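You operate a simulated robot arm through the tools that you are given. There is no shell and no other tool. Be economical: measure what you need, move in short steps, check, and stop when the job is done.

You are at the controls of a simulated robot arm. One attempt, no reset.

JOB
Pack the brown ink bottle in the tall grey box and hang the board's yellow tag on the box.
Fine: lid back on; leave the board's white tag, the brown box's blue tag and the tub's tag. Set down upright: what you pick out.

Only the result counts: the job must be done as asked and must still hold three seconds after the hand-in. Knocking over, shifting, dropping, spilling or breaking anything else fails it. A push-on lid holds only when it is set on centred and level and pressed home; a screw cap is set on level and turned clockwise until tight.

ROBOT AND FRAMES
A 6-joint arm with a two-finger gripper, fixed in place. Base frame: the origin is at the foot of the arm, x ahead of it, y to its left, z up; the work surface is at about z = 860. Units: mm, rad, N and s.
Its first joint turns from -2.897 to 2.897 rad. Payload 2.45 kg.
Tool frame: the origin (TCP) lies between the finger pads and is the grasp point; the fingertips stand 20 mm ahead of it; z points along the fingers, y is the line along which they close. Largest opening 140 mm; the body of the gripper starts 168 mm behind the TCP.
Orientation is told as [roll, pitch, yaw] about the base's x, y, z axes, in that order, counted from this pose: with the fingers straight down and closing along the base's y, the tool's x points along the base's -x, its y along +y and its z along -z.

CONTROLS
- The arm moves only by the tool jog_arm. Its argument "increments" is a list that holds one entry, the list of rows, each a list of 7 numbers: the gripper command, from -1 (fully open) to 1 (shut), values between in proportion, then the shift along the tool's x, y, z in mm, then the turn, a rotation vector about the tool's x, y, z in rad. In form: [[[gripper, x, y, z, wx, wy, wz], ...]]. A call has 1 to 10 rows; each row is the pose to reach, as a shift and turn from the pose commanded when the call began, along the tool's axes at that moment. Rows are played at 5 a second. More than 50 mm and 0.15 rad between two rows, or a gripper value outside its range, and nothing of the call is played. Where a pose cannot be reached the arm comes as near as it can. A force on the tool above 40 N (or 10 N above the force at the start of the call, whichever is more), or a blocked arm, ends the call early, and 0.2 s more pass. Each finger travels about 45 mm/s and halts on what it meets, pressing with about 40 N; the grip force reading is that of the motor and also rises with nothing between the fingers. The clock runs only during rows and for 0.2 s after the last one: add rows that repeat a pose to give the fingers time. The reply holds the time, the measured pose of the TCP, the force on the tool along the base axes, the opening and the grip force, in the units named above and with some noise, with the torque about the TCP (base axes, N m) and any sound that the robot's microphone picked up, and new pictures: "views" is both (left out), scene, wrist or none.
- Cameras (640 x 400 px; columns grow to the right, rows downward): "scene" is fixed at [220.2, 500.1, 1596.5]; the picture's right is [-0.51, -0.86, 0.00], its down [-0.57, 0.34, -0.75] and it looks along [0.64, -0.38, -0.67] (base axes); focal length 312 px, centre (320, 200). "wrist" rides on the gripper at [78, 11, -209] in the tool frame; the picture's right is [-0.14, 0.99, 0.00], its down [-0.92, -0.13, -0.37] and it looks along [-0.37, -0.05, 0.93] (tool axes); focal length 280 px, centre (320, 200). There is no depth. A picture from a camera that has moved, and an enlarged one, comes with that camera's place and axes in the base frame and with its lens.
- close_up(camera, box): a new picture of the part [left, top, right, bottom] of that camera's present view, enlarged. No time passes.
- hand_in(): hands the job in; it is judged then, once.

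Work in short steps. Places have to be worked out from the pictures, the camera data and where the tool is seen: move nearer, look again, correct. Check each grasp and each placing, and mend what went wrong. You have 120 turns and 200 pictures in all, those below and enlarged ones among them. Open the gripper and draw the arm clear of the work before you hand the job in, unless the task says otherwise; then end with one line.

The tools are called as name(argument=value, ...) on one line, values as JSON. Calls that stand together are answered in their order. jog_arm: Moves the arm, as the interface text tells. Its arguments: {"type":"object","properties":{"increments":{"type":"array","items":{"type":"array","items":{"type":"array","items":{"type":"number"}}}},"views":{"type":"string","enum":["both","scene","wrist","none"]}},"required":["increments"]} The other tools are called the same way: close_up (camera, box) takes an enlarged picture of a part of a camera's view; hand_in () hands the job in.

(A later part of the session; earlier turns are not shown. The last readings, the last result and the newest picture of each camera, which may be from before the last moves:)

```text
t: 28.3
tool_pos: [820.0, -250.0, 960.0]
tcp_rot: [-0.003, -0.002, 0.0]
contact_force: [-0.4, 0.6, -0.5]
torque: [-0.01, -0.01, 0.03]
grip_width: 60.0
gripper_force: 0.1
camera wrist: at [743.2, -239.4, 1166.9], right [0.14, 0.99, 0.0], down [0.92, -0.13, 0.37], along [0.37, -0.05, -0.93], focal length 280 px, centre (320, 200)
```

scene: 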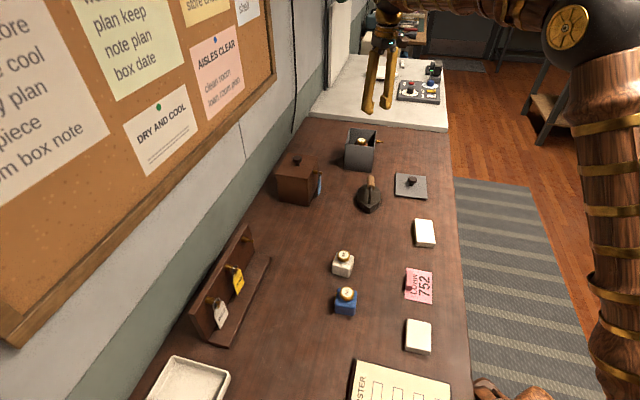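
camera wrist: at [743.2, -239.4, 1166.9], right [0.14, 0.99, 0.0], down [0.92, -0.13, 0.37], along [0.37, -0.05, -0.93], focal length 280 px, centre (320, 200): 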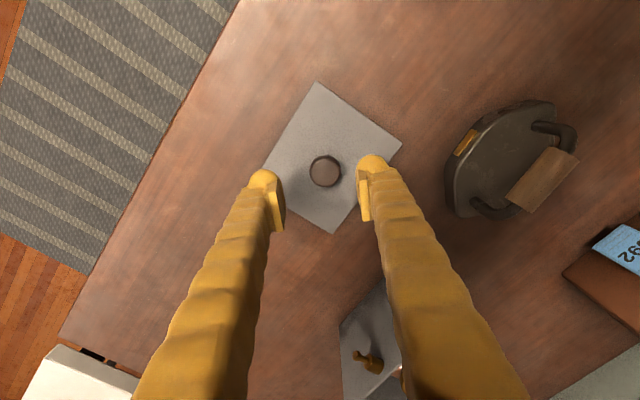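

The knob has shifted to y of about -245. I'll move 4 mm that way, lower to the same grip height of about 891, and close.

jog_arm(increments=[[[0.14, 0, 4, 30, 0, 0, 0], [0.14, 0, 4, 55, 0, 0, 0], [0.14, 0, 4, 67, 0, 0, 0], [1, 0, 4, 68, 0, 0, 0], [1, 0, 4, 68, 0, 0, 0], [1, 0, 4, 68, 0, 0, 0], [1, 0, 4, 68, 0, 0, 0]]], views="wrist")

```text
t: 29.9
tool_pos: [823.4, -244.5, 891.5]
tcp_rot: [-0.003, -0.003, 0.001]
contact_force: [-0.6, 0.1, -0.4]
torque: [0.01, 0.0, -0.01]
grip_width: 27.1
gripper_force: 40.0
camera wrist: at [743.4, -235.4, 1099.0], right [0.14, 0.99, 0.0], down [0.92, -0.13, 0.37], along [0.37, -0.05, -0.93], focal length 280 px, centre (320, 200)
```

wrist: 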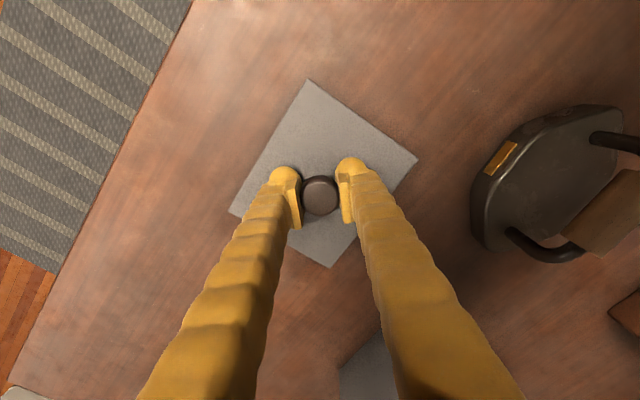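

The knob is gripped again and the lid sits in the hand almost exactly as before. I'll lift it and carry it above the box.

jog_arm(increments=[[[1, 0, 0, -10, 0, 0, 0], [1, 0, 0, -50, 0, 0, 0], [1, 0, 0, -95, 0, 0, 0], [1, 0, 0, -140, 0, 0, 0], [1, -20, 6, -180, 0, 0, 0], [1, -66, 18, -180, 0, 0, 0], [1, -112, 33, -180, 0, 0, 0], [1, -158, 47, -180, 0, 0, 0], [1, -204, 61, -180, 0, 0, 0], [1, -227, 70, -180, 0, 0, 0]]])

close_up(camera="scene", box=[320, 90, 420, 180])

```text
t: 32.1
tool_pos: [1048.8, -175.2, 1072.1]
tcp_rot: [-0.001, -0.002, 0.0]
contact_force: [-1.0, -0.4, -0.8]
torque: [0.0, -0.06, 0.0]
grip_width: 27.1
gripper_force: 40.3
camera wrist: at [969.9, -164.7, 1280.3], right [0.14, 0.99, 0.0], down [0.92, -0.13, 0.37], along [0.37, -0.05, -0.93], focal length 280 px, centre (320, 200)
```

scene: 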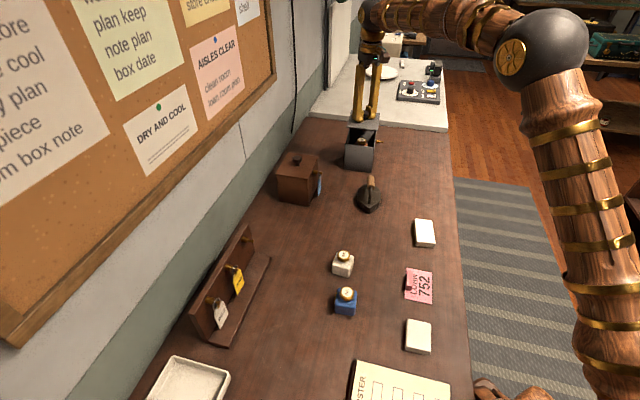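
wrist: 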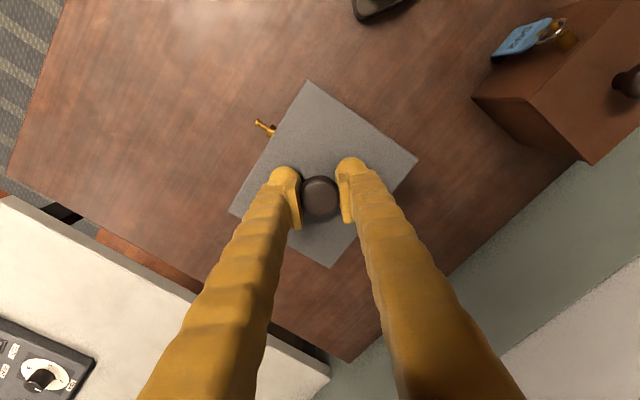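

```text
4.44 times, centred on (370, 135) of scene
camera zoom: at [220.2, 500.1, 1596.5], right [-0.51, -0.86, 0.0], down [-0.57, 0.34, -0.75], along [0.64, -0.38, -0.67], focal length 1385 px, centre (98, 489)
```

zoom: 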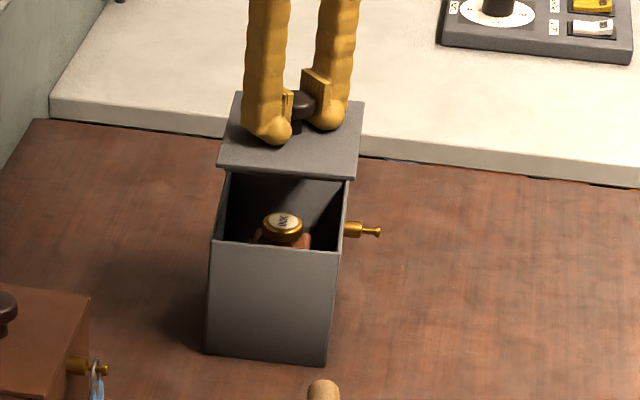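

The scenery is where it was right after I lifted the lid off, so the alignment holds. I'll lower to just above the rim and check the edges.

jog_arm(increments=[[[1, 0, 0, 30, 0, 0, 0], [1, 0, 0, 55, 0, 0, 0], [1, 0, 0, 58, 0, 0, 0], [1, 0, 0, 58, 0, 0, 0]]], views="wrist")

close_up(camera="scene", box=[335, 115, 395, 175])

close_up(camera="wrist", box=[220, 70, 430, 280])

```text
t: 33.1
tool_pos: [1048.1, -175.7, 1013.7]
tcp_rot: [-0.001, -0.002, 0.001]
contact_force: [0.4, -0.3, -0.4]
torque: [0.02, 0.03, 0.0]
grip_width: 27.1
gripper_force: 39.9
camera wrist: at [969.5, -165.3, 1221.4], right [0.14, 0.99, 0.0], down [0.92, -0.13, 0.37], along [0.37, -0.05, -0.93], focal length 280 px, centre (320, 200)
```

wrist: 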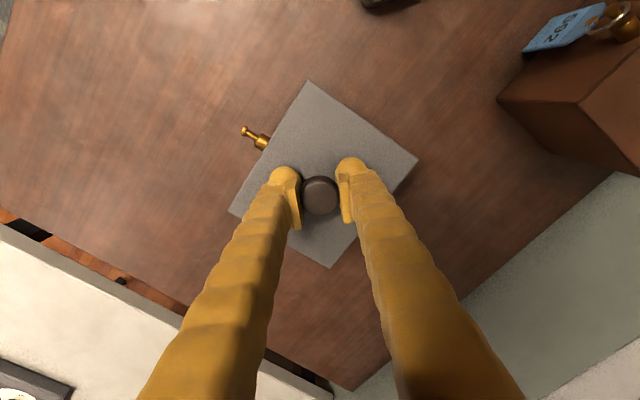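

```text
6.67 times, centred on (365, 145) of scene
camera zoom: at [220.2, 500.1, 1596.5], right [-0.51, -0.86, 0.0], down [-0.57, 0.34, -0.75], along [0.64, -0.38, -0.67], focal length 2077 px, centre (20, 567)
```

zoom: 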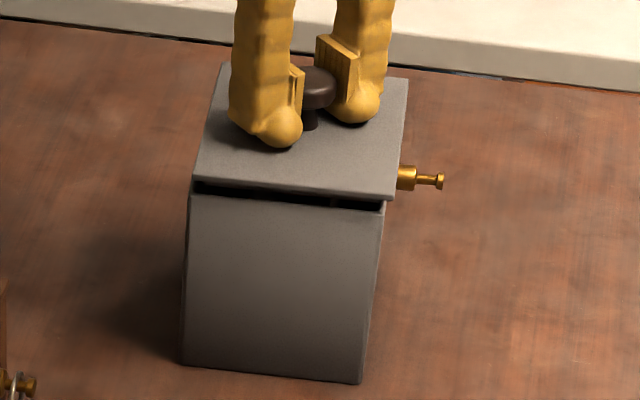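

```text
1.90 times, centred on (325, 175) of wrist
camera zoom: at [969.5, -165.3, 1221.4], right [0.14, 0.99, 0.0], down [0.92, -0.13, 0.37], along [0.37, -0.05, -0.93], focal length 534 px, centre (310, 248)
```

zoom: 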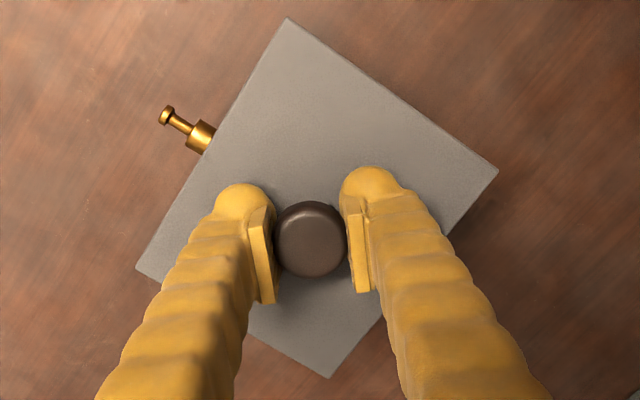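

The lid seems slightly turned or shifted compared with the box. I'll enlarge the front edge to measure it.

close_up(camera="scene", box=[360, 136, 400, 156])

close_up(camera="scene", box=[340, 130, 380, 150])

```text
16.00 times, centred on (380, 146) of scene
camera zoom: at [220.2, 500.1, 1596.5], right [-0.51, -0.86, 0.0], down [-0.57, 0.34, -0.75], along [0.64, -0.38, -0.67], focal length 4986 px, centre (-640, 1064)
```

zoom: 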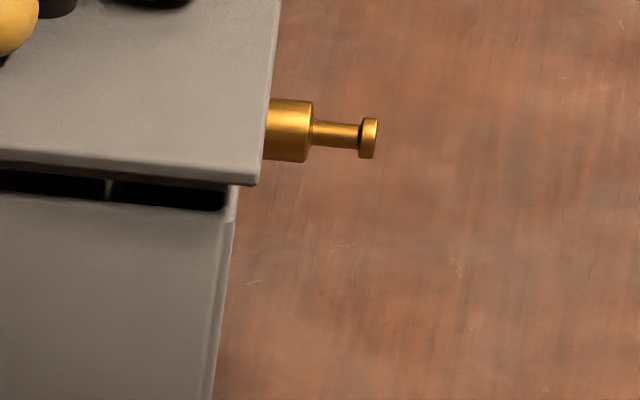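

```text
16.00 times, centred on (360, 140) of scene
camera zoom: at [220.2, 500.1, 1596.5], right [-0.51, -0.86, 0.0], down [-0.57, 0.34, -0.75], along [0.64, -0.38, -0.67], focal length 4986 px, centre (-320, 1160)
```

zoom: 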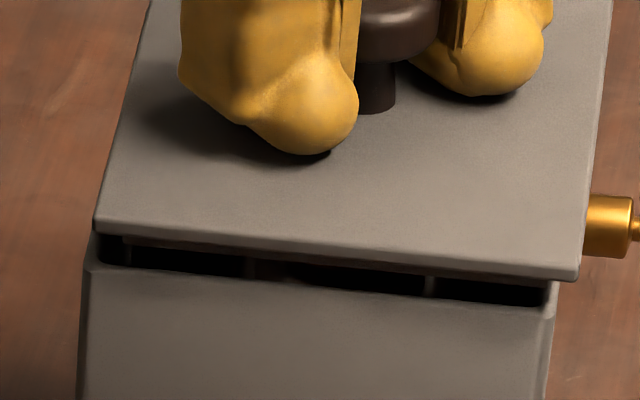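

The yaw matches, but the lid sits about 3 mm too far towards the peg side. I'll shift it by (+2, +2.3) and check again.

jog_arm(increments=[[[1, -2, 2.3, 0, 0, 0, 0], [1, -2, 2.3, 2, 0, 0, 0], [1, -2, 2.3, 2, 0, 0, 0]]], views="none")

close_up(camera="scene", box=[340, 130, 380, 150])

close_up(camera="wrist", box=[360, 130, 440, 210])

```text
t: 33.9
tool_pos: [1049.8, -171.7, 1012.3]
tcp_rot: [-0.001, -0.002, 0.0]
contact_force: [-0.1, -0.4, 0.2]
torque: [0.01, -0.02, 0.04]
grip_width: 27.1
gripper_force: 39.9
```

```text
16.00 times, centred on (360, 140) of scene
camera zoom: at [220.2, 500.1, 1596.5], right [-0.51, -0.86, 0.0], down [-0.57, 0.34, -0.75], along [0.64, -0.38, -0.67], focal length 4986 px, centre (-320, 1160)
```

zoom: 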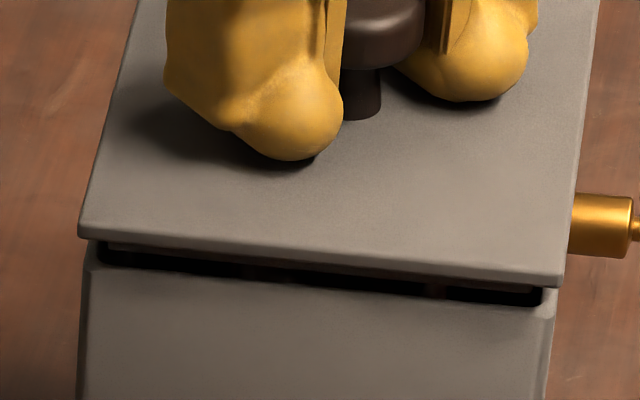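

```text
5.00 times, centred on (400, 170) of wrist
camera zoom: at [971.8, -162.8, 1219.4], right [0.14, 0.99, 0.0], down [0.92, -0.13, 0.37], along [0.37, -0.05, -0.93], focal length 1402 px, centre (-80, 350)
```

zoom: 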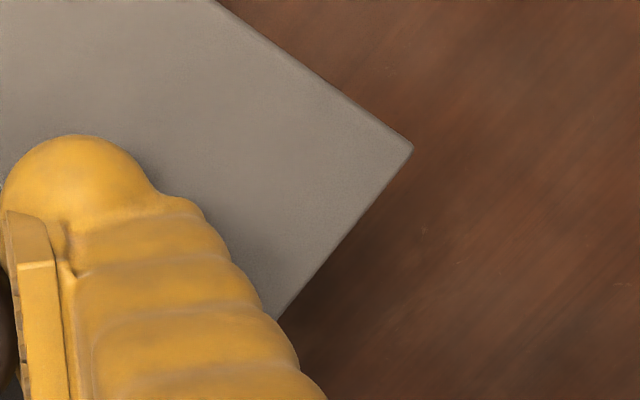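

The overhang at the left and right is now even. I'll lower gently until it seats and watch the force.

jog_arm(increments=[[[1, 0, 0, 2, 0, 0, 0], [1, 0, 0, 4, 0, 0, 0], [1, 0, 0, 5, 0, 0, 0], [1, 0, 0, 6, 0, 0, 0], [1, 0, 0, 7, 0, 0, 0], [1, 0, 0, 8, 0, 0, 0], [1, 0, 0, 9, 0, 0, 0]]], views="none")

close_up(camera="scene", box=[335, 115, 395, 175])

close_up(camera="scene", box=[340, 130, 380, 150])

```text
t: 35.5
tool_pos: [1050.1, -172.8, 1003.3]
tcp_rot: [-0.001, -0.003, 0.001]
contact_force: [-1.1, -0.9, 4.9]
torque: [0.1, 0.29, 0.03]
grip_width: 27.2
gripper_force: 40.4
```

```text
6.67 times, centred on (365, 145) of scene
camera zoom: at [220.2, 500.1, 1596.5], right [-0.51, -0.86, 0.0], down [-0.57, 0.34, -0.75], along [0.64, -0.38, -0.67], focal length 2077 px, centre (20, 567)
```

zoom: 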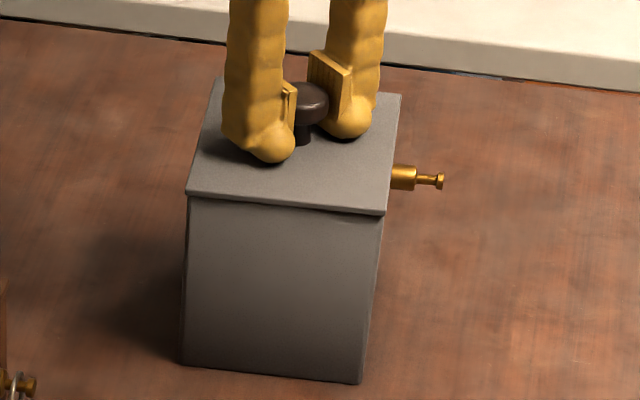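

```text
16.00 times, centred on (360, 140) of scene
camera zoom: at [220.2, 500.1, 1596.5], right [-0.51, -0.86, 0.0], down [-0.57, 0.34, -0.75], along [0.64, -0.38, -0.67], focal length 4986 px, centre (-320, 1160)
```

zoom: 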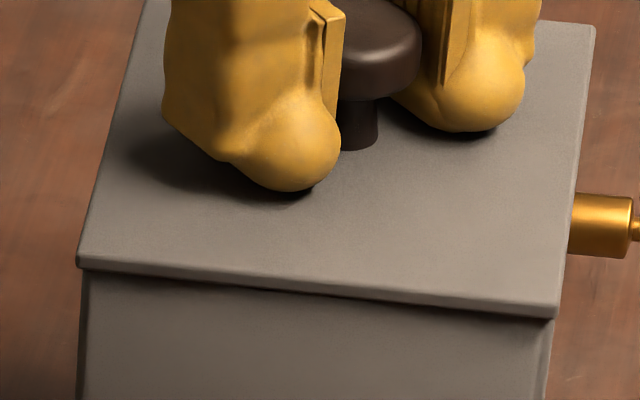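

It's nearly flush. I'll press it home.

jog_arm(increments=[[[1, 0, 0, 1, 0, 0, 0], [1, 0, 0, 2, 0, 0, 0], [1, 0, 0, 3, 0, 0, 0], [1, 0, 0, 4, 0, 0, 0], [1, 0, 0, 5, 0, 0, 0], [1, 0, 0, 6, 0, 0, 0]]], views="none")

close_up(camera="scene", box=[335, 115, 395, 175])

```text
t: 36.4
tool_pos: [1050.8, -173.1, 1003.0]
tcp_rot: [-0.004, -0.006, 0.0]
contact_force: [-2.2, 1.5, 6.5]
torque: [0.03, 0.06, 0.11]
grip_width: 27.1
gripper_force: 39.8
stopped in row 4: the force on the tool passed its limit at 43 N (the readings are from after the stop); the commanded pose is now the measured one
```

```text
6.67 times, centred on (365, 145) of scene
camera zoom: at [220.2, 500.1, 1596.5], right [-0.51, -0.86, 0.0], down [-0.57, 0.34, -0.75], along [0.64, -0.38, -0.67], focal length 2077 px, centre (20, 567)
```

zoom: 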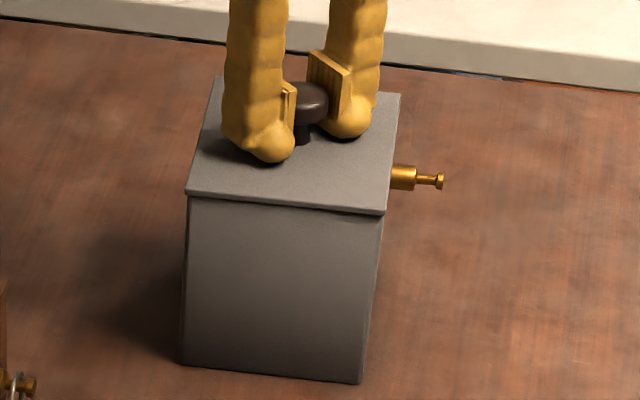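

I'll look at the seam closely.

close_up(camera="scene", box=[340, 130, 380, 150])

close_up(camera="scene", box=[360, 120, 400, 150])

```text
16.00 times, centred on (360, 140) of scene
camera zoom: at [220.2, 500.1, 1596.5], right [-0.51, -0.86, 0.0], down [-0.57, 0.34, -0.75], along [0.64, -0.38, -0.67], focal length 4986 px, centre (-320, 1160)
```

zoom: 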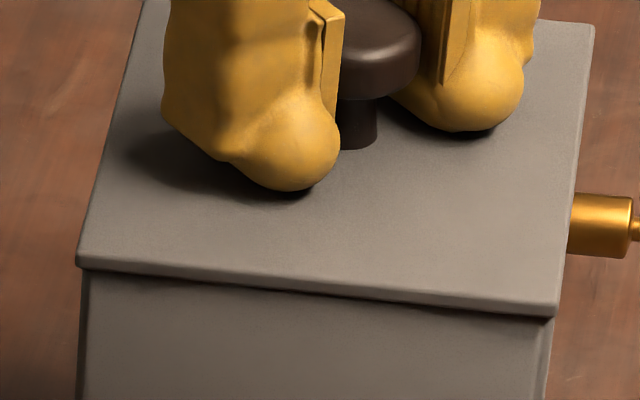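

```text
13.33 times, centred on (380, 135) of scene
camera zoom: at [220.2, 500.1, 1596.5], right [-0.51, -0.86, 0.0], down [-0.57, 0.34, -0.75], along [0.64, -0.38, -0.67], focal length 4155 px, centre (-480, 1067)
```

zoom: 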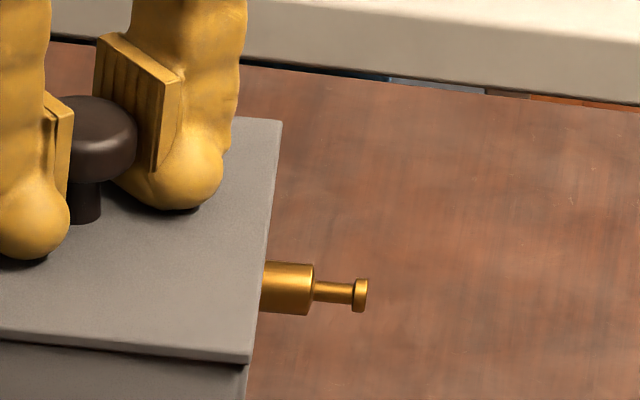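

The lid looks flush, but I heard no snap. I'll press once more, firmly, while it is still centred.

jog_arm(increments=[[[1, 0, 0, 3, 0, 0.003, 0], [1, 0, 0, 12, 0, 0.003, 0], [1, 0, 0, 12, 0, 0.003, 0]]], views="none")

```text
t: 36.8
tool_pos: [1050.2, -173.0, 1002.7]
tcp_rot: [-0.004, -0.007, -0.001]
contact_force: [-1.7, 2.0, 7.9]
torque: [0.07, 0.11, 0.12]
grip_width: 27.1
gripper_force: 40.0
stopped in row 2: the force on the tool passed its limit at 51 N (the readings are from after the stop); the commanded pose is now the measured one
```

The lid is as deep as it was originally. I'll release, rise, close the fingers, and press on the top of the knob so the lid levels itself.

jog_arm(increments=[[[0.5, 0, 0, 0, 0, 0, 0], [0.14, 0, 0, 0, 0, 0, 0], [0.14, 0, 0, 0, 0, 0, 0], [0.14, 0, 0, -30, 0, 0.007, 0], [0.14, 0, 0, -60, 0, 0.007, 0], [1, 0, 0, -60, 0, 0.007, 0], [1, 0, 0, -60, 0, 0.007, 0], [1, 0, 0, -60, 0, 0.007, 0], [1, 0, 0, -60, 0, 0.007, 0]]], views="wrist")

close_up(camera="scene", box=[335, 115, 395, 175])

```text
t: 38.8
tool_pos: [1051.5, -172.6, 1061.8]
tcp_rot: [-0.005, 0.001, 0.0]
contact_force: [-0.6, 0.3, 0.1]
torque: [-0.02, 0.0, -0.01]
grip_width: 0.0
gripper_force: 21.8
heard: snap
camera wrist: at [973.7, -162.2, 1270.2], right [0.14, 0.99, 0.0], down [0.92, -0.13, 0.37], along [0.36, -0.05, -0.93], focal length 280 px, centre (320, 200)
```

wrist: 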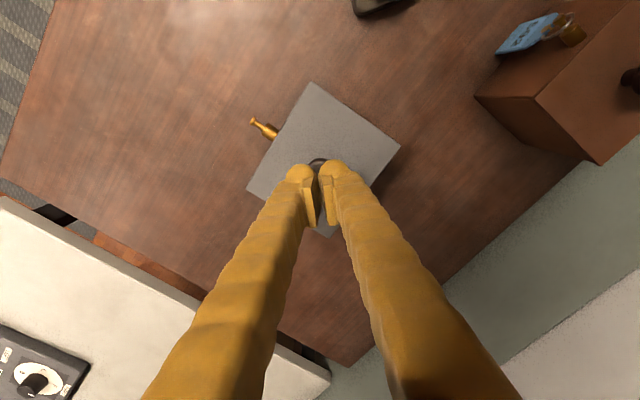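

```text
6.67 times, centred on (365, 145) of scene
camera zoom: at [220.2, 500.1, 1596.5], right [-0.51, -0.86, 0.0], down [-0.57, 0.34, -0.75], along [0.64, -0.38, -0.67], focal length 2077 px, centre (20, 567)
```

zoom: 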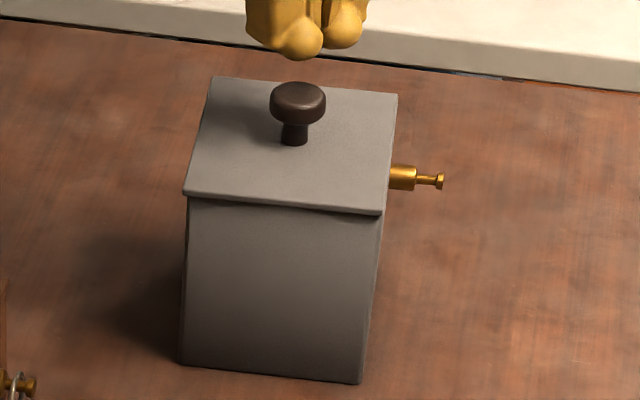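

I heard a snap on release, and the lid moved a little. I'll inspect the seam in detail.

close_up(camera="scene", box=[340, 130, 380, 150])

close_up(camera="wrist", box=[230, 70, 420, 250])

```text
16.00 times, centred on (360, 140) of scene
camera zoom: at [220.2, 500.1, 1596.5], right [-0.51, -0.86, 0.0], down [-0.57, 0.34, -0.75], along [0.64, -0.38, -0.67], focal length 4986 px, centre (-320, 1160)
```

zoom: 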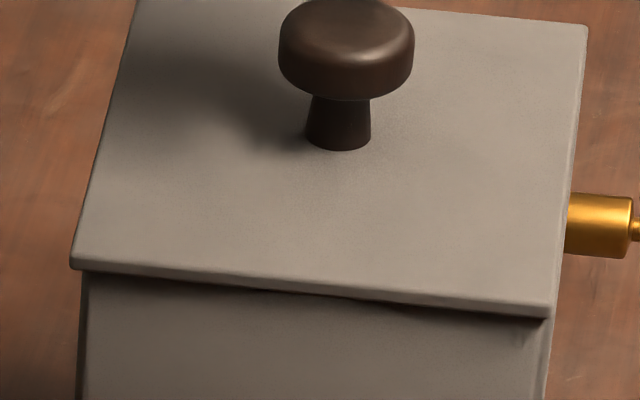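

```text
2.22 times, centred on (325, 160) of wrist
camera zoom: at [973.7, -162.2, 1270.2], right [0.14, 0.99, 0.0], down [0.92, -0.13, 0.37], along [0.36, -0.05, -0.93], focal length 623 px, centre (309, 289)
```

zoom: 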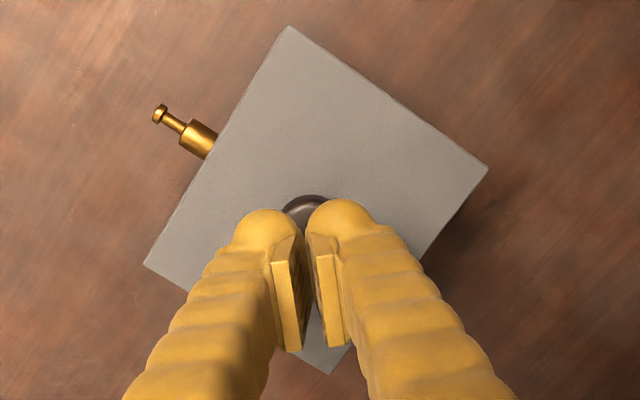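

The lid now sits about 2.5 mm off centre towards +y. Opening the gripper quickly seems to drag it. I'll regrip at the shifted place, closing gradually, then recentre it and press again.

jog_arm(increments=[[[0.3, 0, 3, 0, -0.004, 0, 0], [0.3, 0, 3, 0, -0.004, 0, 0], [0.3, 0, 3, 0, -0.004, 0, 0], [0.3, 0, 3, 30, -0.004, 0, 0], [0.3, 0, 3, 55, -0.004, 0, 0], [0.3, 0, 3, 57.5, -0.004, 0, 0], [0.5, 0, 3, 57.5, -0.004, 0, 0], [0.5, 0, 3, 57.5, -0.004, 0, 0]]], views="none")

close_up(camera="wrist", box=[260, 150, 380, 240])

close_up(camera="scene", box=[340, 115, 380, 140])

```text
t: 40.6
tool_pos: [1050.9, -170.6, 1005.6]
tcp_rot: [0.0, 0.002, 0.0]
contact_force: [-1.1, -1.0, 0.2]
torque: [-0.02, -0.02, 0.0]
grip_width: 35.3
gripper_force: 0.0
```

```text
4.44 times, centred on (320, 195) of wrist
camera zoom: at [973.1, -160.7, 1213.0], right [0.14, 0.99, 0.0], down [0.92, -0.13, 0.37], along [0.36, -0.05, -0.93], focal length 1246 px, centre (320, 222)
```

zoom: 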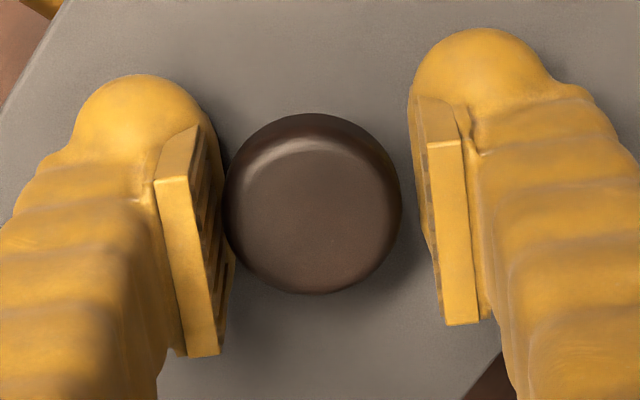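

```text
16.00 times, centred on (360, 128) of scene
camera zoom: at [220.2, 500.1, 1596.5], right [-0.51, -0.86, 0.0], down [-0.57, 0.34, -0.75], along [0.64, -0.38, -0.67], focal length 4986 px, centre (-320, 1360)
```

zoom: 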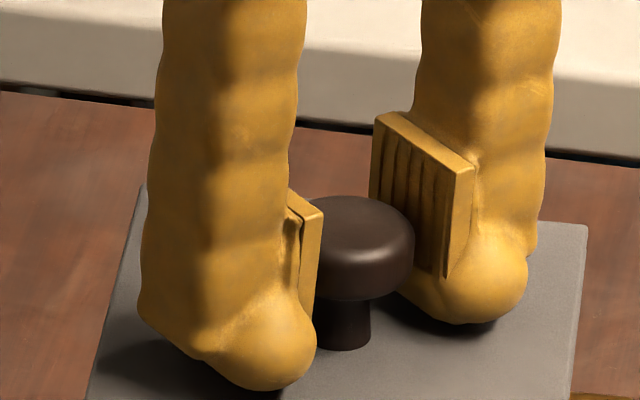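

The knob is about 1.2 mm to the -y side of the gripper's centre. I'll move that way and close gradually.

jog_arm(increments=[[[0.5, 0, -1.2, 1, 0, 0, 0], [0.5, 0, -1.2, 2, 0, 0, 0], [0.55, 0, -1.2, 2, 0, 0, 0], [0.58, 0, -1.2, 2, 0, 0, 0], [0.6, 0, -1.2, 2, 0, 0, 0], [0.61, 0, -1.2, 2, 0, 0, 0], [0.62, 0, -1.2, 2, 0, 0, 0], [0.64, 0, -1.2, 2, 0, 0, 0], [0.7, 0, -1.2, 2, 0, 0, 0], [0.7, 0, -1.2, 2, 0, 0, 0]]], views="none")

close_up(camera="scene", box=[340, 130, 380, 150])

```text
t: 42.8
tool_pos: [1050.1, -171.7, 1003.7]
tcp_rot: [0.0, -0.001, 0.001]
contact_force: [1.0, -4.6, 5.6]
torque: [-0.03, -0.02, -0.01]
grip_width: 27.1
gripper_force: 39.7
```

```text
16.00 times, centred on (360, 140) of scene
camera zoom: at [220.2, 500.1, 1596.5], right [-0.51, -0.86, 0.0], down [-0.57, 0.34, -0.75], along [0.64, -0.38, -0.67], focal length 4986 px, centre (-320, 1160)
```

zoom: 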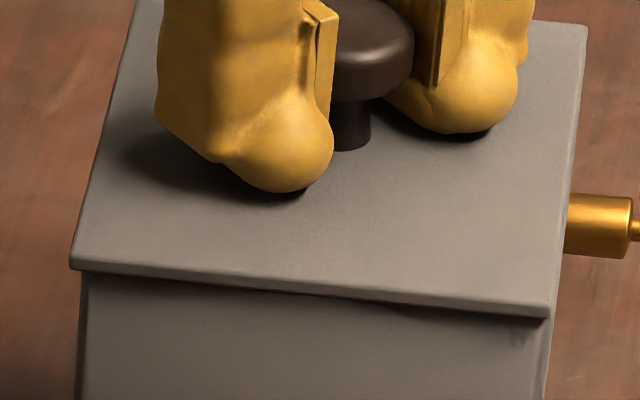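

The lid is still offset by about 2.4 mm. I'll lift it slightly and note any snap, then shift it back towards the peg side.

jog_arm(increments=[[[1, 0, 0, 0, 0, 0, 0], [1, 0, 0, -3, 0, 0, 0], [1, 0, 0, -8, 0, 0, 0], [1, 0, 0, -8, 0, 0, 0]]], views="none")

close_up(camera="scene", box=[340, 130, 380, 150])

```text
t: 43.8
tool_pos: [1050.3, -172.0, 1010.8]
tcp_rot: [0.001, -0.001, 0.0]
contact_force: [-0.7, -0.4, -0.9]
torque: [0.0, 0.02, -0.03]
grip_width: 26.8
gripper_force: 39.8
heard: snap
```

```text
16.00 times, centred on (360, 140) of scene
camera zoom: at [220.2, 500.1, 1596.5], right [-0.51, -0.86, 0.0], down [-0.57, 0.34, -0.75], along [0.64, -0.38, -0.67], focal length 4986 px, centre (-320, 1160)
```

zoom: 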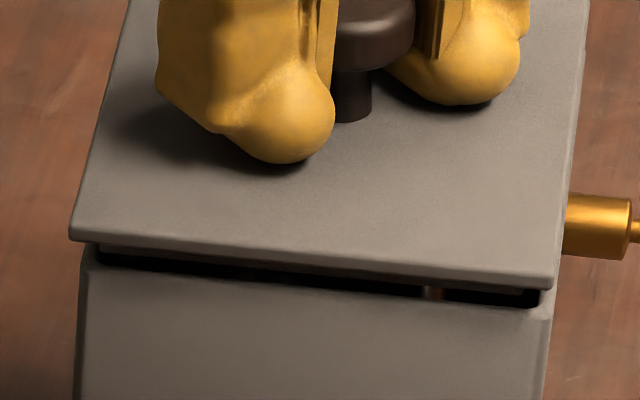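

It snapped when I lifted, so the lid had been properly seated there. I'll nudge it 0.8 mm back towards centre and press it down again with the tool level, listening for the snap.

jog_arm(increments=[[[1, 0.5, -0.6, 2, 0, 0, 0], [1, 0.5, -0.6, 5, 0, 0, 0], [1, 0.5, -0.6, 7, 0, 0, 0], [1, 0.5, -0.6, 8, 0, 0, 0], [1, 0.5, -0.6, 9, 0, 0, 0], [1, 0.5, -0.6, 10, 0, 0, 0], [1, 0.5, -0.6, 11, 0, 0, 0], [1, 0.5, -0.6, 12, 0, 0, 0]]], views="none")

close_up(camera="scene", box=[340, 130, 380, 150])

```text
t: 45.5
tool_pos: [1050.5, -171.3, 1004.1]
tcp_rot: [0.001, -0.002, -0.001]
contact_force: [-1.8, 1.9, 7.4]
torque: [-0.03, 0.04, 0.11]
grip_width: 27.2
gripper_force: 39.8
stopped in row 8: the force on the tool passed its limit at 43 N (the readings are from after the stop); the commanded pose is now the measured one
```

```text
16.00 times, centred on (360, 140) of scene
camera zoom: at [220.2, 500.1, 1596.5], right [-0.51, -0.86, 0.0], down [-0.57, 0.34, -0.75], along [0.64, -0.38, -0.67], focal length 4986 px, centre (-320, 1160)
```

zoom: 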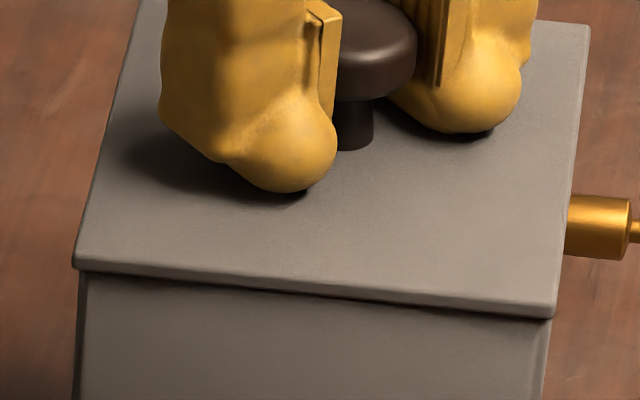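

The overhang is even now, but there was no snap at 43 N. I'll release gradually so nothing drags, then press on the knob with the closed fingers.

jog_arm(increments=[[[0.61, 0, 0, -0.3, 0, 0, 0], [0.6, 0, 0, -0.3, 0, 0, 0], [0.59, 0, 0, -0.3, 0, 0, 0], [0.57, 0, 0, -0.3, 0, 0, 0], [0.54, 0, 0, -0.3, 0, 0, 0], [0.5, 0, 0, -0.3, 0, 0, 0], [0.4, 0, 0, -0.3, 0, 0, 0], [0.4, 0, 0, -15, 0, 0, 0], [0.4, 0, 0, -45, 0, 0, 0]]], views="none")

close_up(camera="scene", box=[340, 130, 380, 150])

```text
t: 47.5
tool_pos: [1052.4, -173.6, 1046.9]
tcp_rot: [0.003, 0.0, -0.001]
contact_force: [0.3, 0.1, -0.1]
torque: [-0.02, 0.04, 0.02]
grip_width: 42.3
gripper_force: 0.0
heard: snap
```

```text
16.00 times, centred on (360, 140) of scene
camera zoom: at [220.2, 500.1, 1596.5], right [-0.51, -0.86, 0.0], down [-0.57, 0.34, -0.75], along [0.64, -0.38, -0.67], focal length 4986 px, centre (-320, 1160)
```

zoom: 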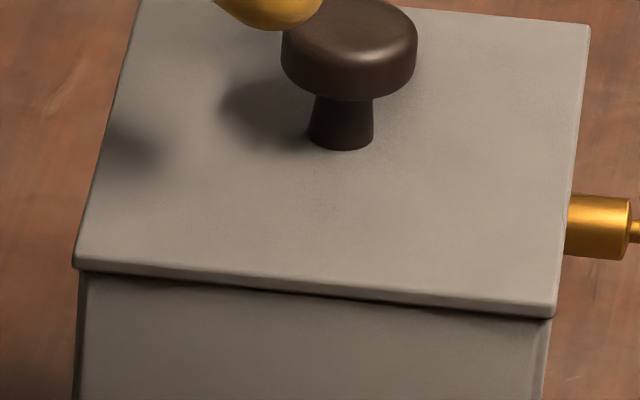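

The lid snapped home and stayed centred. Now for the tag: the yellow one hangs at about (706, 450, 923), on a board whose pegs point roughly along (-0.7, -0.7). I'll rise and travel there, turning the gripper so it closes along the board.

jog_arm(increments=[[[0.4, 0, 0, -50, 0, 0, 0], [0.4, 0, 0, -100, 0, 0, 0], [0.4, 26, 40, -100, 0, 0, -0.095], [0.4, 52, 80, -100, 0, 0, -0.19], [0.4, 78, 120, -100, 0, 0, -0.285], [0.4, 104, 160, -100, 0, 0, -0.38], [0.4, 130, 200, -100, 0, 0, -0.475], [0.4, 156, 240, -100, 0, 0, -0.57], [0.4, 182, 280, -100, 0, 0, -0.665], [0.4, 208, 320, -100, 0, 0, -0.76]]], views="scene")

close_up(camera="scene", box=[320, 110, 400, 180])

```text
t: 49.7
tool_pos: [841.2, 148.9, 1147.1]
tcp_rot: [-0.002, -0.001, 0.761]
contact_force: [0.6, 0.1, -0.3]
torque: [-0.05, 0.04, -0.01]
grip_width: 42.1
gripper_force: 0.0
```

scene: 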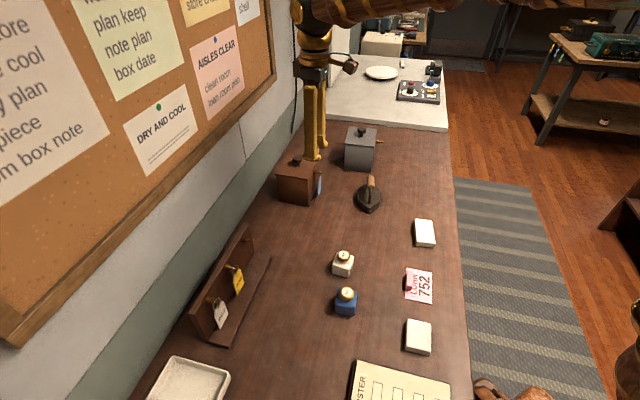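

```text
5.71 times, centred on (360, 145) of scene
camera zoom: at [220.2, 500.1, 1596.5], right [-0.51, -0.86, 0.0], down [-0.57, 0.34, -0.75], along [0.64, -0.38, -0.67], focal length 1781 px, centre (91, 514)
```

zoom: 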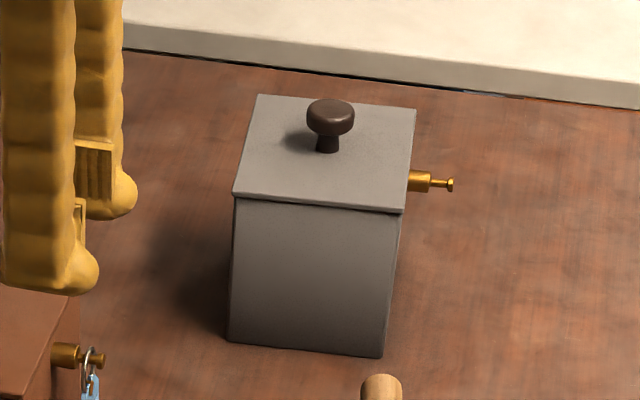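

The box and lid look right. I'll continue to a hover point in front of the board.

jog_arm(increments=[[[0.2, -8, 44, 0, 0, 0, 0], [0, -16, 88, 0, 0, 0, 0], [-0.1, -24, 132, 0, 0, 0, 0], [-0.1, -32, 176, 0, 0, 0, 0], [-0.1, -40, 220, 0, 0, 0, 0], [-0.1, -48, 264, 0, 0, 0, 0], [-0.1, -59, 310, 0, 0, 0, 0], [-0.1, -59, 310, 0, 0, 0, 0]]])

close_up(camera="wrist", box=[220, 60, 480, 240])

```text
t: 51.5
tool_pos: [671.2, 414.2, 1147.2]
tcp_rot: [-0.003, -0.003, 0.758]
contact_force: [0.7, 0.0, 0.0]
torque: [0.0, 0.01, -0.01]
grip_width: 76.9
gripper_force: 0.1
camera wrist: at [607.2, 366.4, 1354.8], right [-0.58, 0.81, 0.0], down [0.76, 0.54, 0.37], along [0.3, 0.21, -0.93], focal length 280 px, centre (320, 200)
```

scene: 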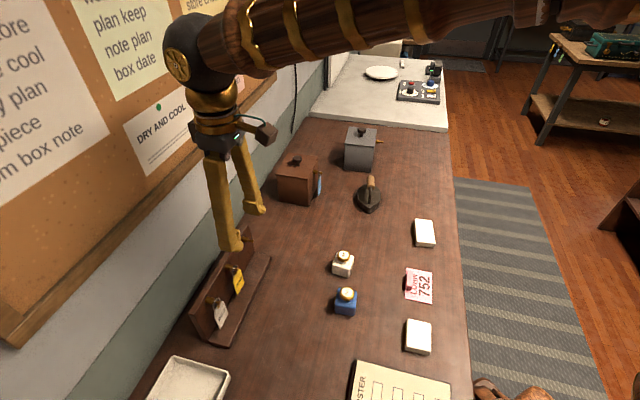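
wrist: 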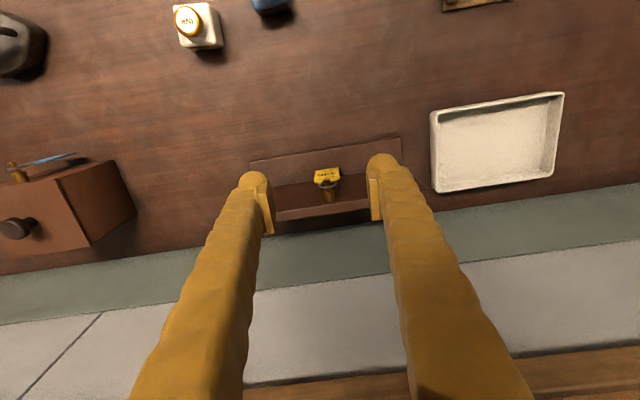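

```text
2.22 times, centred on (350, 150) of wrist
camera zoom: at [607.2, 366.4, 1354.8], right [-0.58, 0.81, 0.0], down [0.76, 0.54, 0.37], along [0.3, 0.21, -0.93], focal length 623 px, centre (253, 311)
```

zoom: 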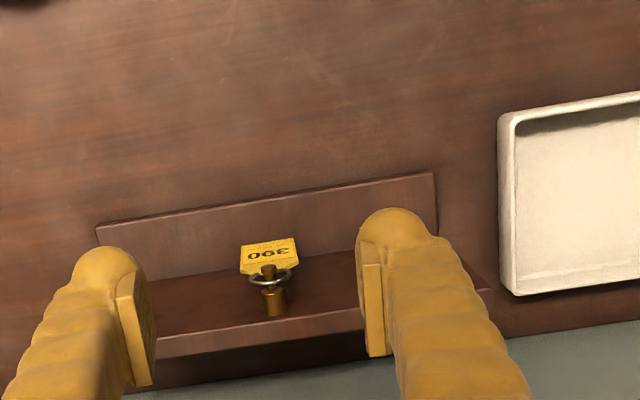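

The board runs along (-0.70, 0.72) and the ring is at about (705, 449, 974). I'll get sharper views of the tag and the peg.

close_up(camera="scene", box=[215, 255, 265, 305])

close_up(camera="wrist", box=[300, 150, 360, 210])

close_up(camera="scene", box=[305, 165, 335, 200])

```text
8.00 times, centred on (240, 280) of scene
camera zoom: at [220.2, 500.1, 1596.5], right [-0.51, -0.86, 0.0], down [-0.57, 0.34, -0.75], along [0.64, -0.38, -0.67], focal length 2493 px, centre (960, -440)
```

zoom: 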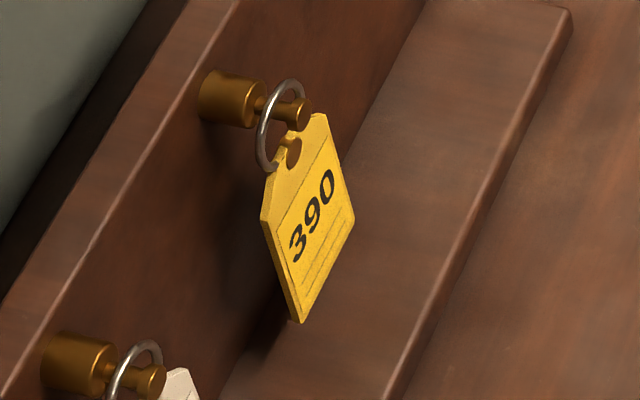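

```text
6.67 times, centred on (330, 180) of wrist
camera zoom: at [607.2, 366.4, 1354.8], right [-0.58, 0.81, 0.0], down [0.76, 0.54, 0.37], along [0.3, 0.21, -0.93], focal length 1869 px, centre (253, 333)
```

zoom: 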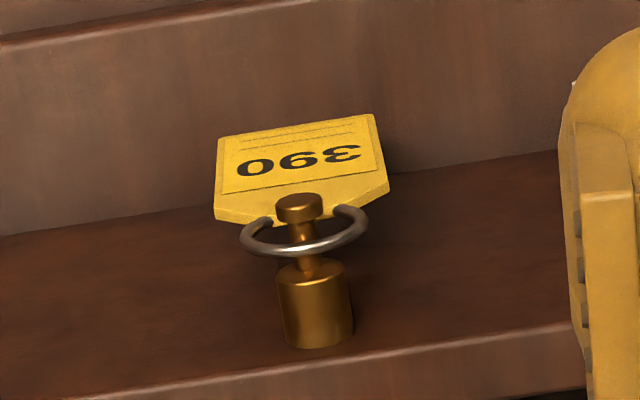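

```text
11.43 times, centred on (320, 182) of scene
camera zoom: at [220.2, 500.1, 1596.5], right [-0.51, -0.86, 0.0], down [-0.57, 0.34, -0.75], along [0.64, -0.38, -0.67], focal length 3561 px, centre (320, 400)
```

zoom: 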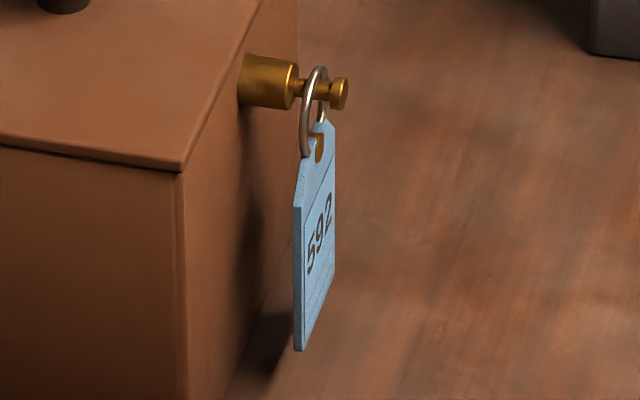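

I have a clear picture now: the ring hangs on the thin part of the peg behind a small end knob, and the plate is about 38 mm wide and centred near z 915. I'll grip the plate by its side edges, with the fingers straddling the peg, and go above it first.

jog_arm(increments=[[[0.14, -21, 0.5, 0, 0, 0, -0.015], [0.14, -42, 1, 0, 0, 0, -0.015], [0.14, -42, 1, 45, 0, 0, -0.015], [0.14, -42, 1, 90, 0, 0, -0.015], [0.14, -42, 1, 127, 0, 0, -0.015], [0.14, -42, 1, 127, 0, 0, -0.015]]])

close_up(camera="wrist", box=[250, 120, 400, 240])

close_up(camera="scene", box=[200, 230, 280, 310])

```text
t: 52.9
tool_pos: [702.6, 443.1, 1021.3]
tcp_rot: [-0.004, -0.002, 0.774]
contact_force: [0.4, 0.1, 0.6]
torque: [-0.02, 0.0, -0.04]
grip_width: 60.3
gripper_force: 0.1
camera wrist: at [638.7, 394.6, 1228.5], right [-0.59, 0.8, 0.0], down [0.75, 0.55, 0.37], along [0.3, 0.22, -0.93], focal length 280 px, centre (320, 200)
```

scene: 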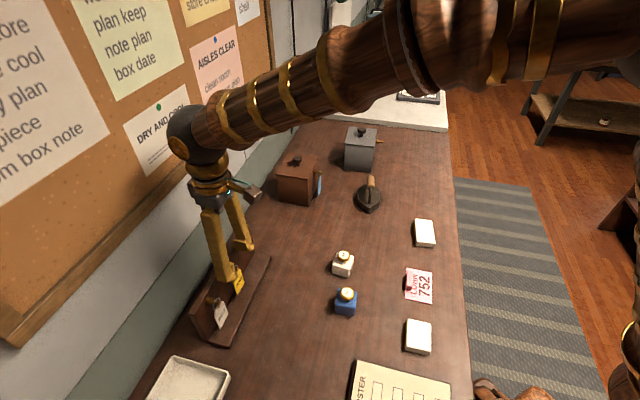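
wrist: 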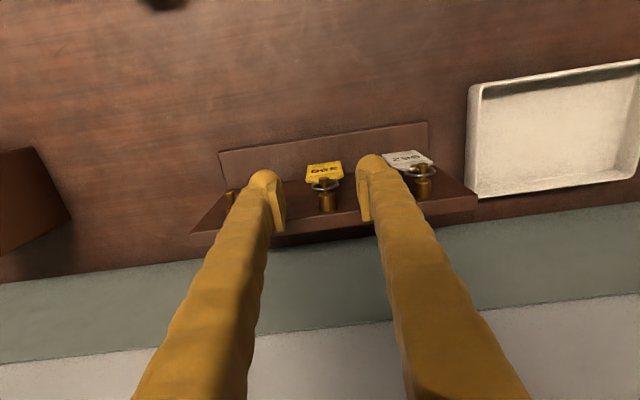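

```text
3.33 times, centred on (325, 180) of wrist
camera zoom: at [638.7, 394.6, 1228.5], right [-0.59, 0.8, 0.0], down [0.75, 0.55, 0.37], along [0.3, 0.22, -0.93], focal length 935 px, centre (303, 267)
```

zoom: 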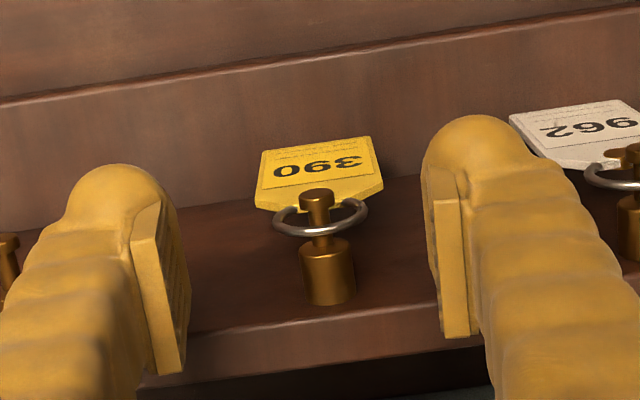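

```text
5.00 times, centred on (240, 270) of scene
camera zoom: at [220.2, 500.1, 1596.5], right [-0.51, -0.86, 0.0], down [-0.57, 0.34, -0.75], along [0.64, -0.38, -0.67], focal length 1558 px, centre (720, -150)
```

zoom: 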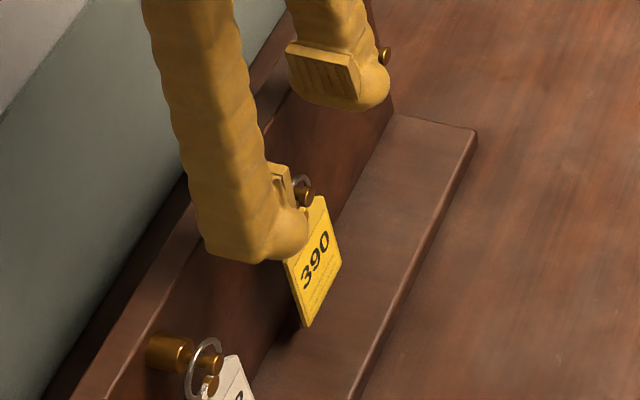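

The tag is about 3 mm to the +y-tool side of the finger centre. I'll shift there and lower to z about 925 to straddle the plate.

jog_arm(increments=[[[0.14, 0, 3, 20, 0, 0, 0], [0.14, 0, 3, 45, 0, 0, 0], [0.14, 0, 3, 70, 0, 0, 0], [0.14, 0, 3, 90, 0, 0, 0], [0.14, 0, 3, 96, 0, 0, 0], [0.14, 0, 3, 96, 0, 0, 0]]])

close_up(camera="wrist", box=[250, 120, 400, 240])

close_up(camera="scene", box=[200, 230, 280, 310])

```text
t: 54.3
tool_pos: [699.8, 444.3, 923.0]
tcp_rot: [-0.002, -0.001, 0.776]
contact_force: [-0.3, 0.1, -0.5]
torque: [0.01, -0.01, 0.02]
grip_width: 60.0
gripper_force: 0.0
camera wrist: at [636.2, 396.6, 1131.3], right [-0.59, 0.8, 0.0], down [0.75, 0.55, 0.37], along [0.3, 0.22, -0.93], focal length 280 px, centre (320, 200)
```

scene: 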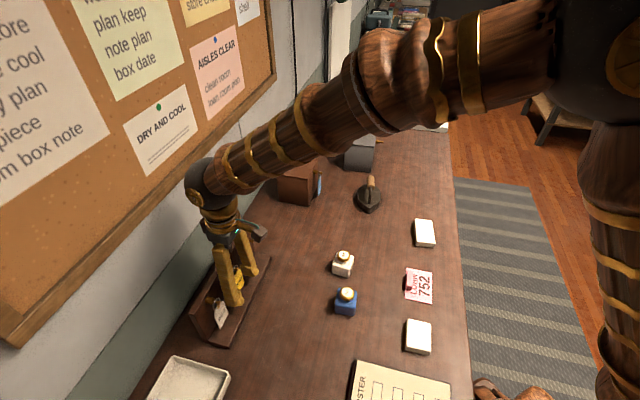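
wrist: 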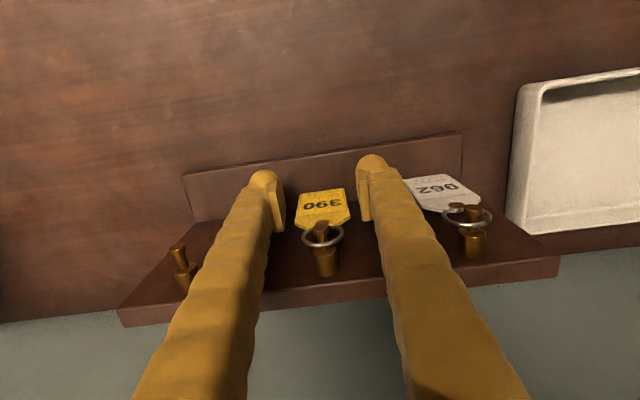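

```text
3.33 times, centred on (325, 180) of wrist
camera zoom: at [636.2, 396.6, 1131.3], right [-0.59, 0.8, 0.0], down [0.75, 0.55, 0.37], along [0.3, 0.22, -0.93], focal length 935 px, centre (303, 267)
```

zoom: 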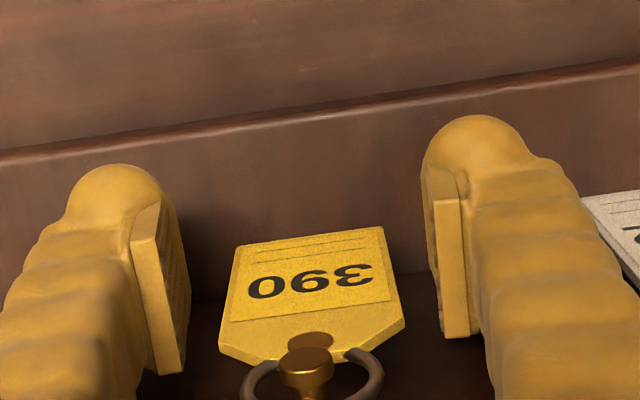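

```text
5.00 times, centred on (240, 270) of scene
camera zoom: at [220.2, 500.1, 1596.5], right [-0.51, -0.86, 0.0], down [-0.57, 0.34, -0.75], along [0.64, -0.38, -0.67], focal length 1558 px, centre (720, -150)
```

zoom: 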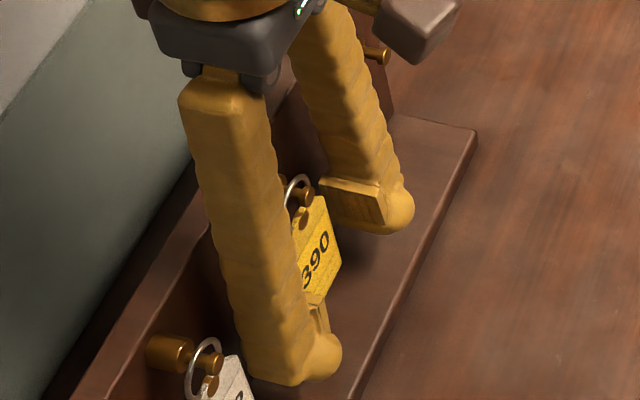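

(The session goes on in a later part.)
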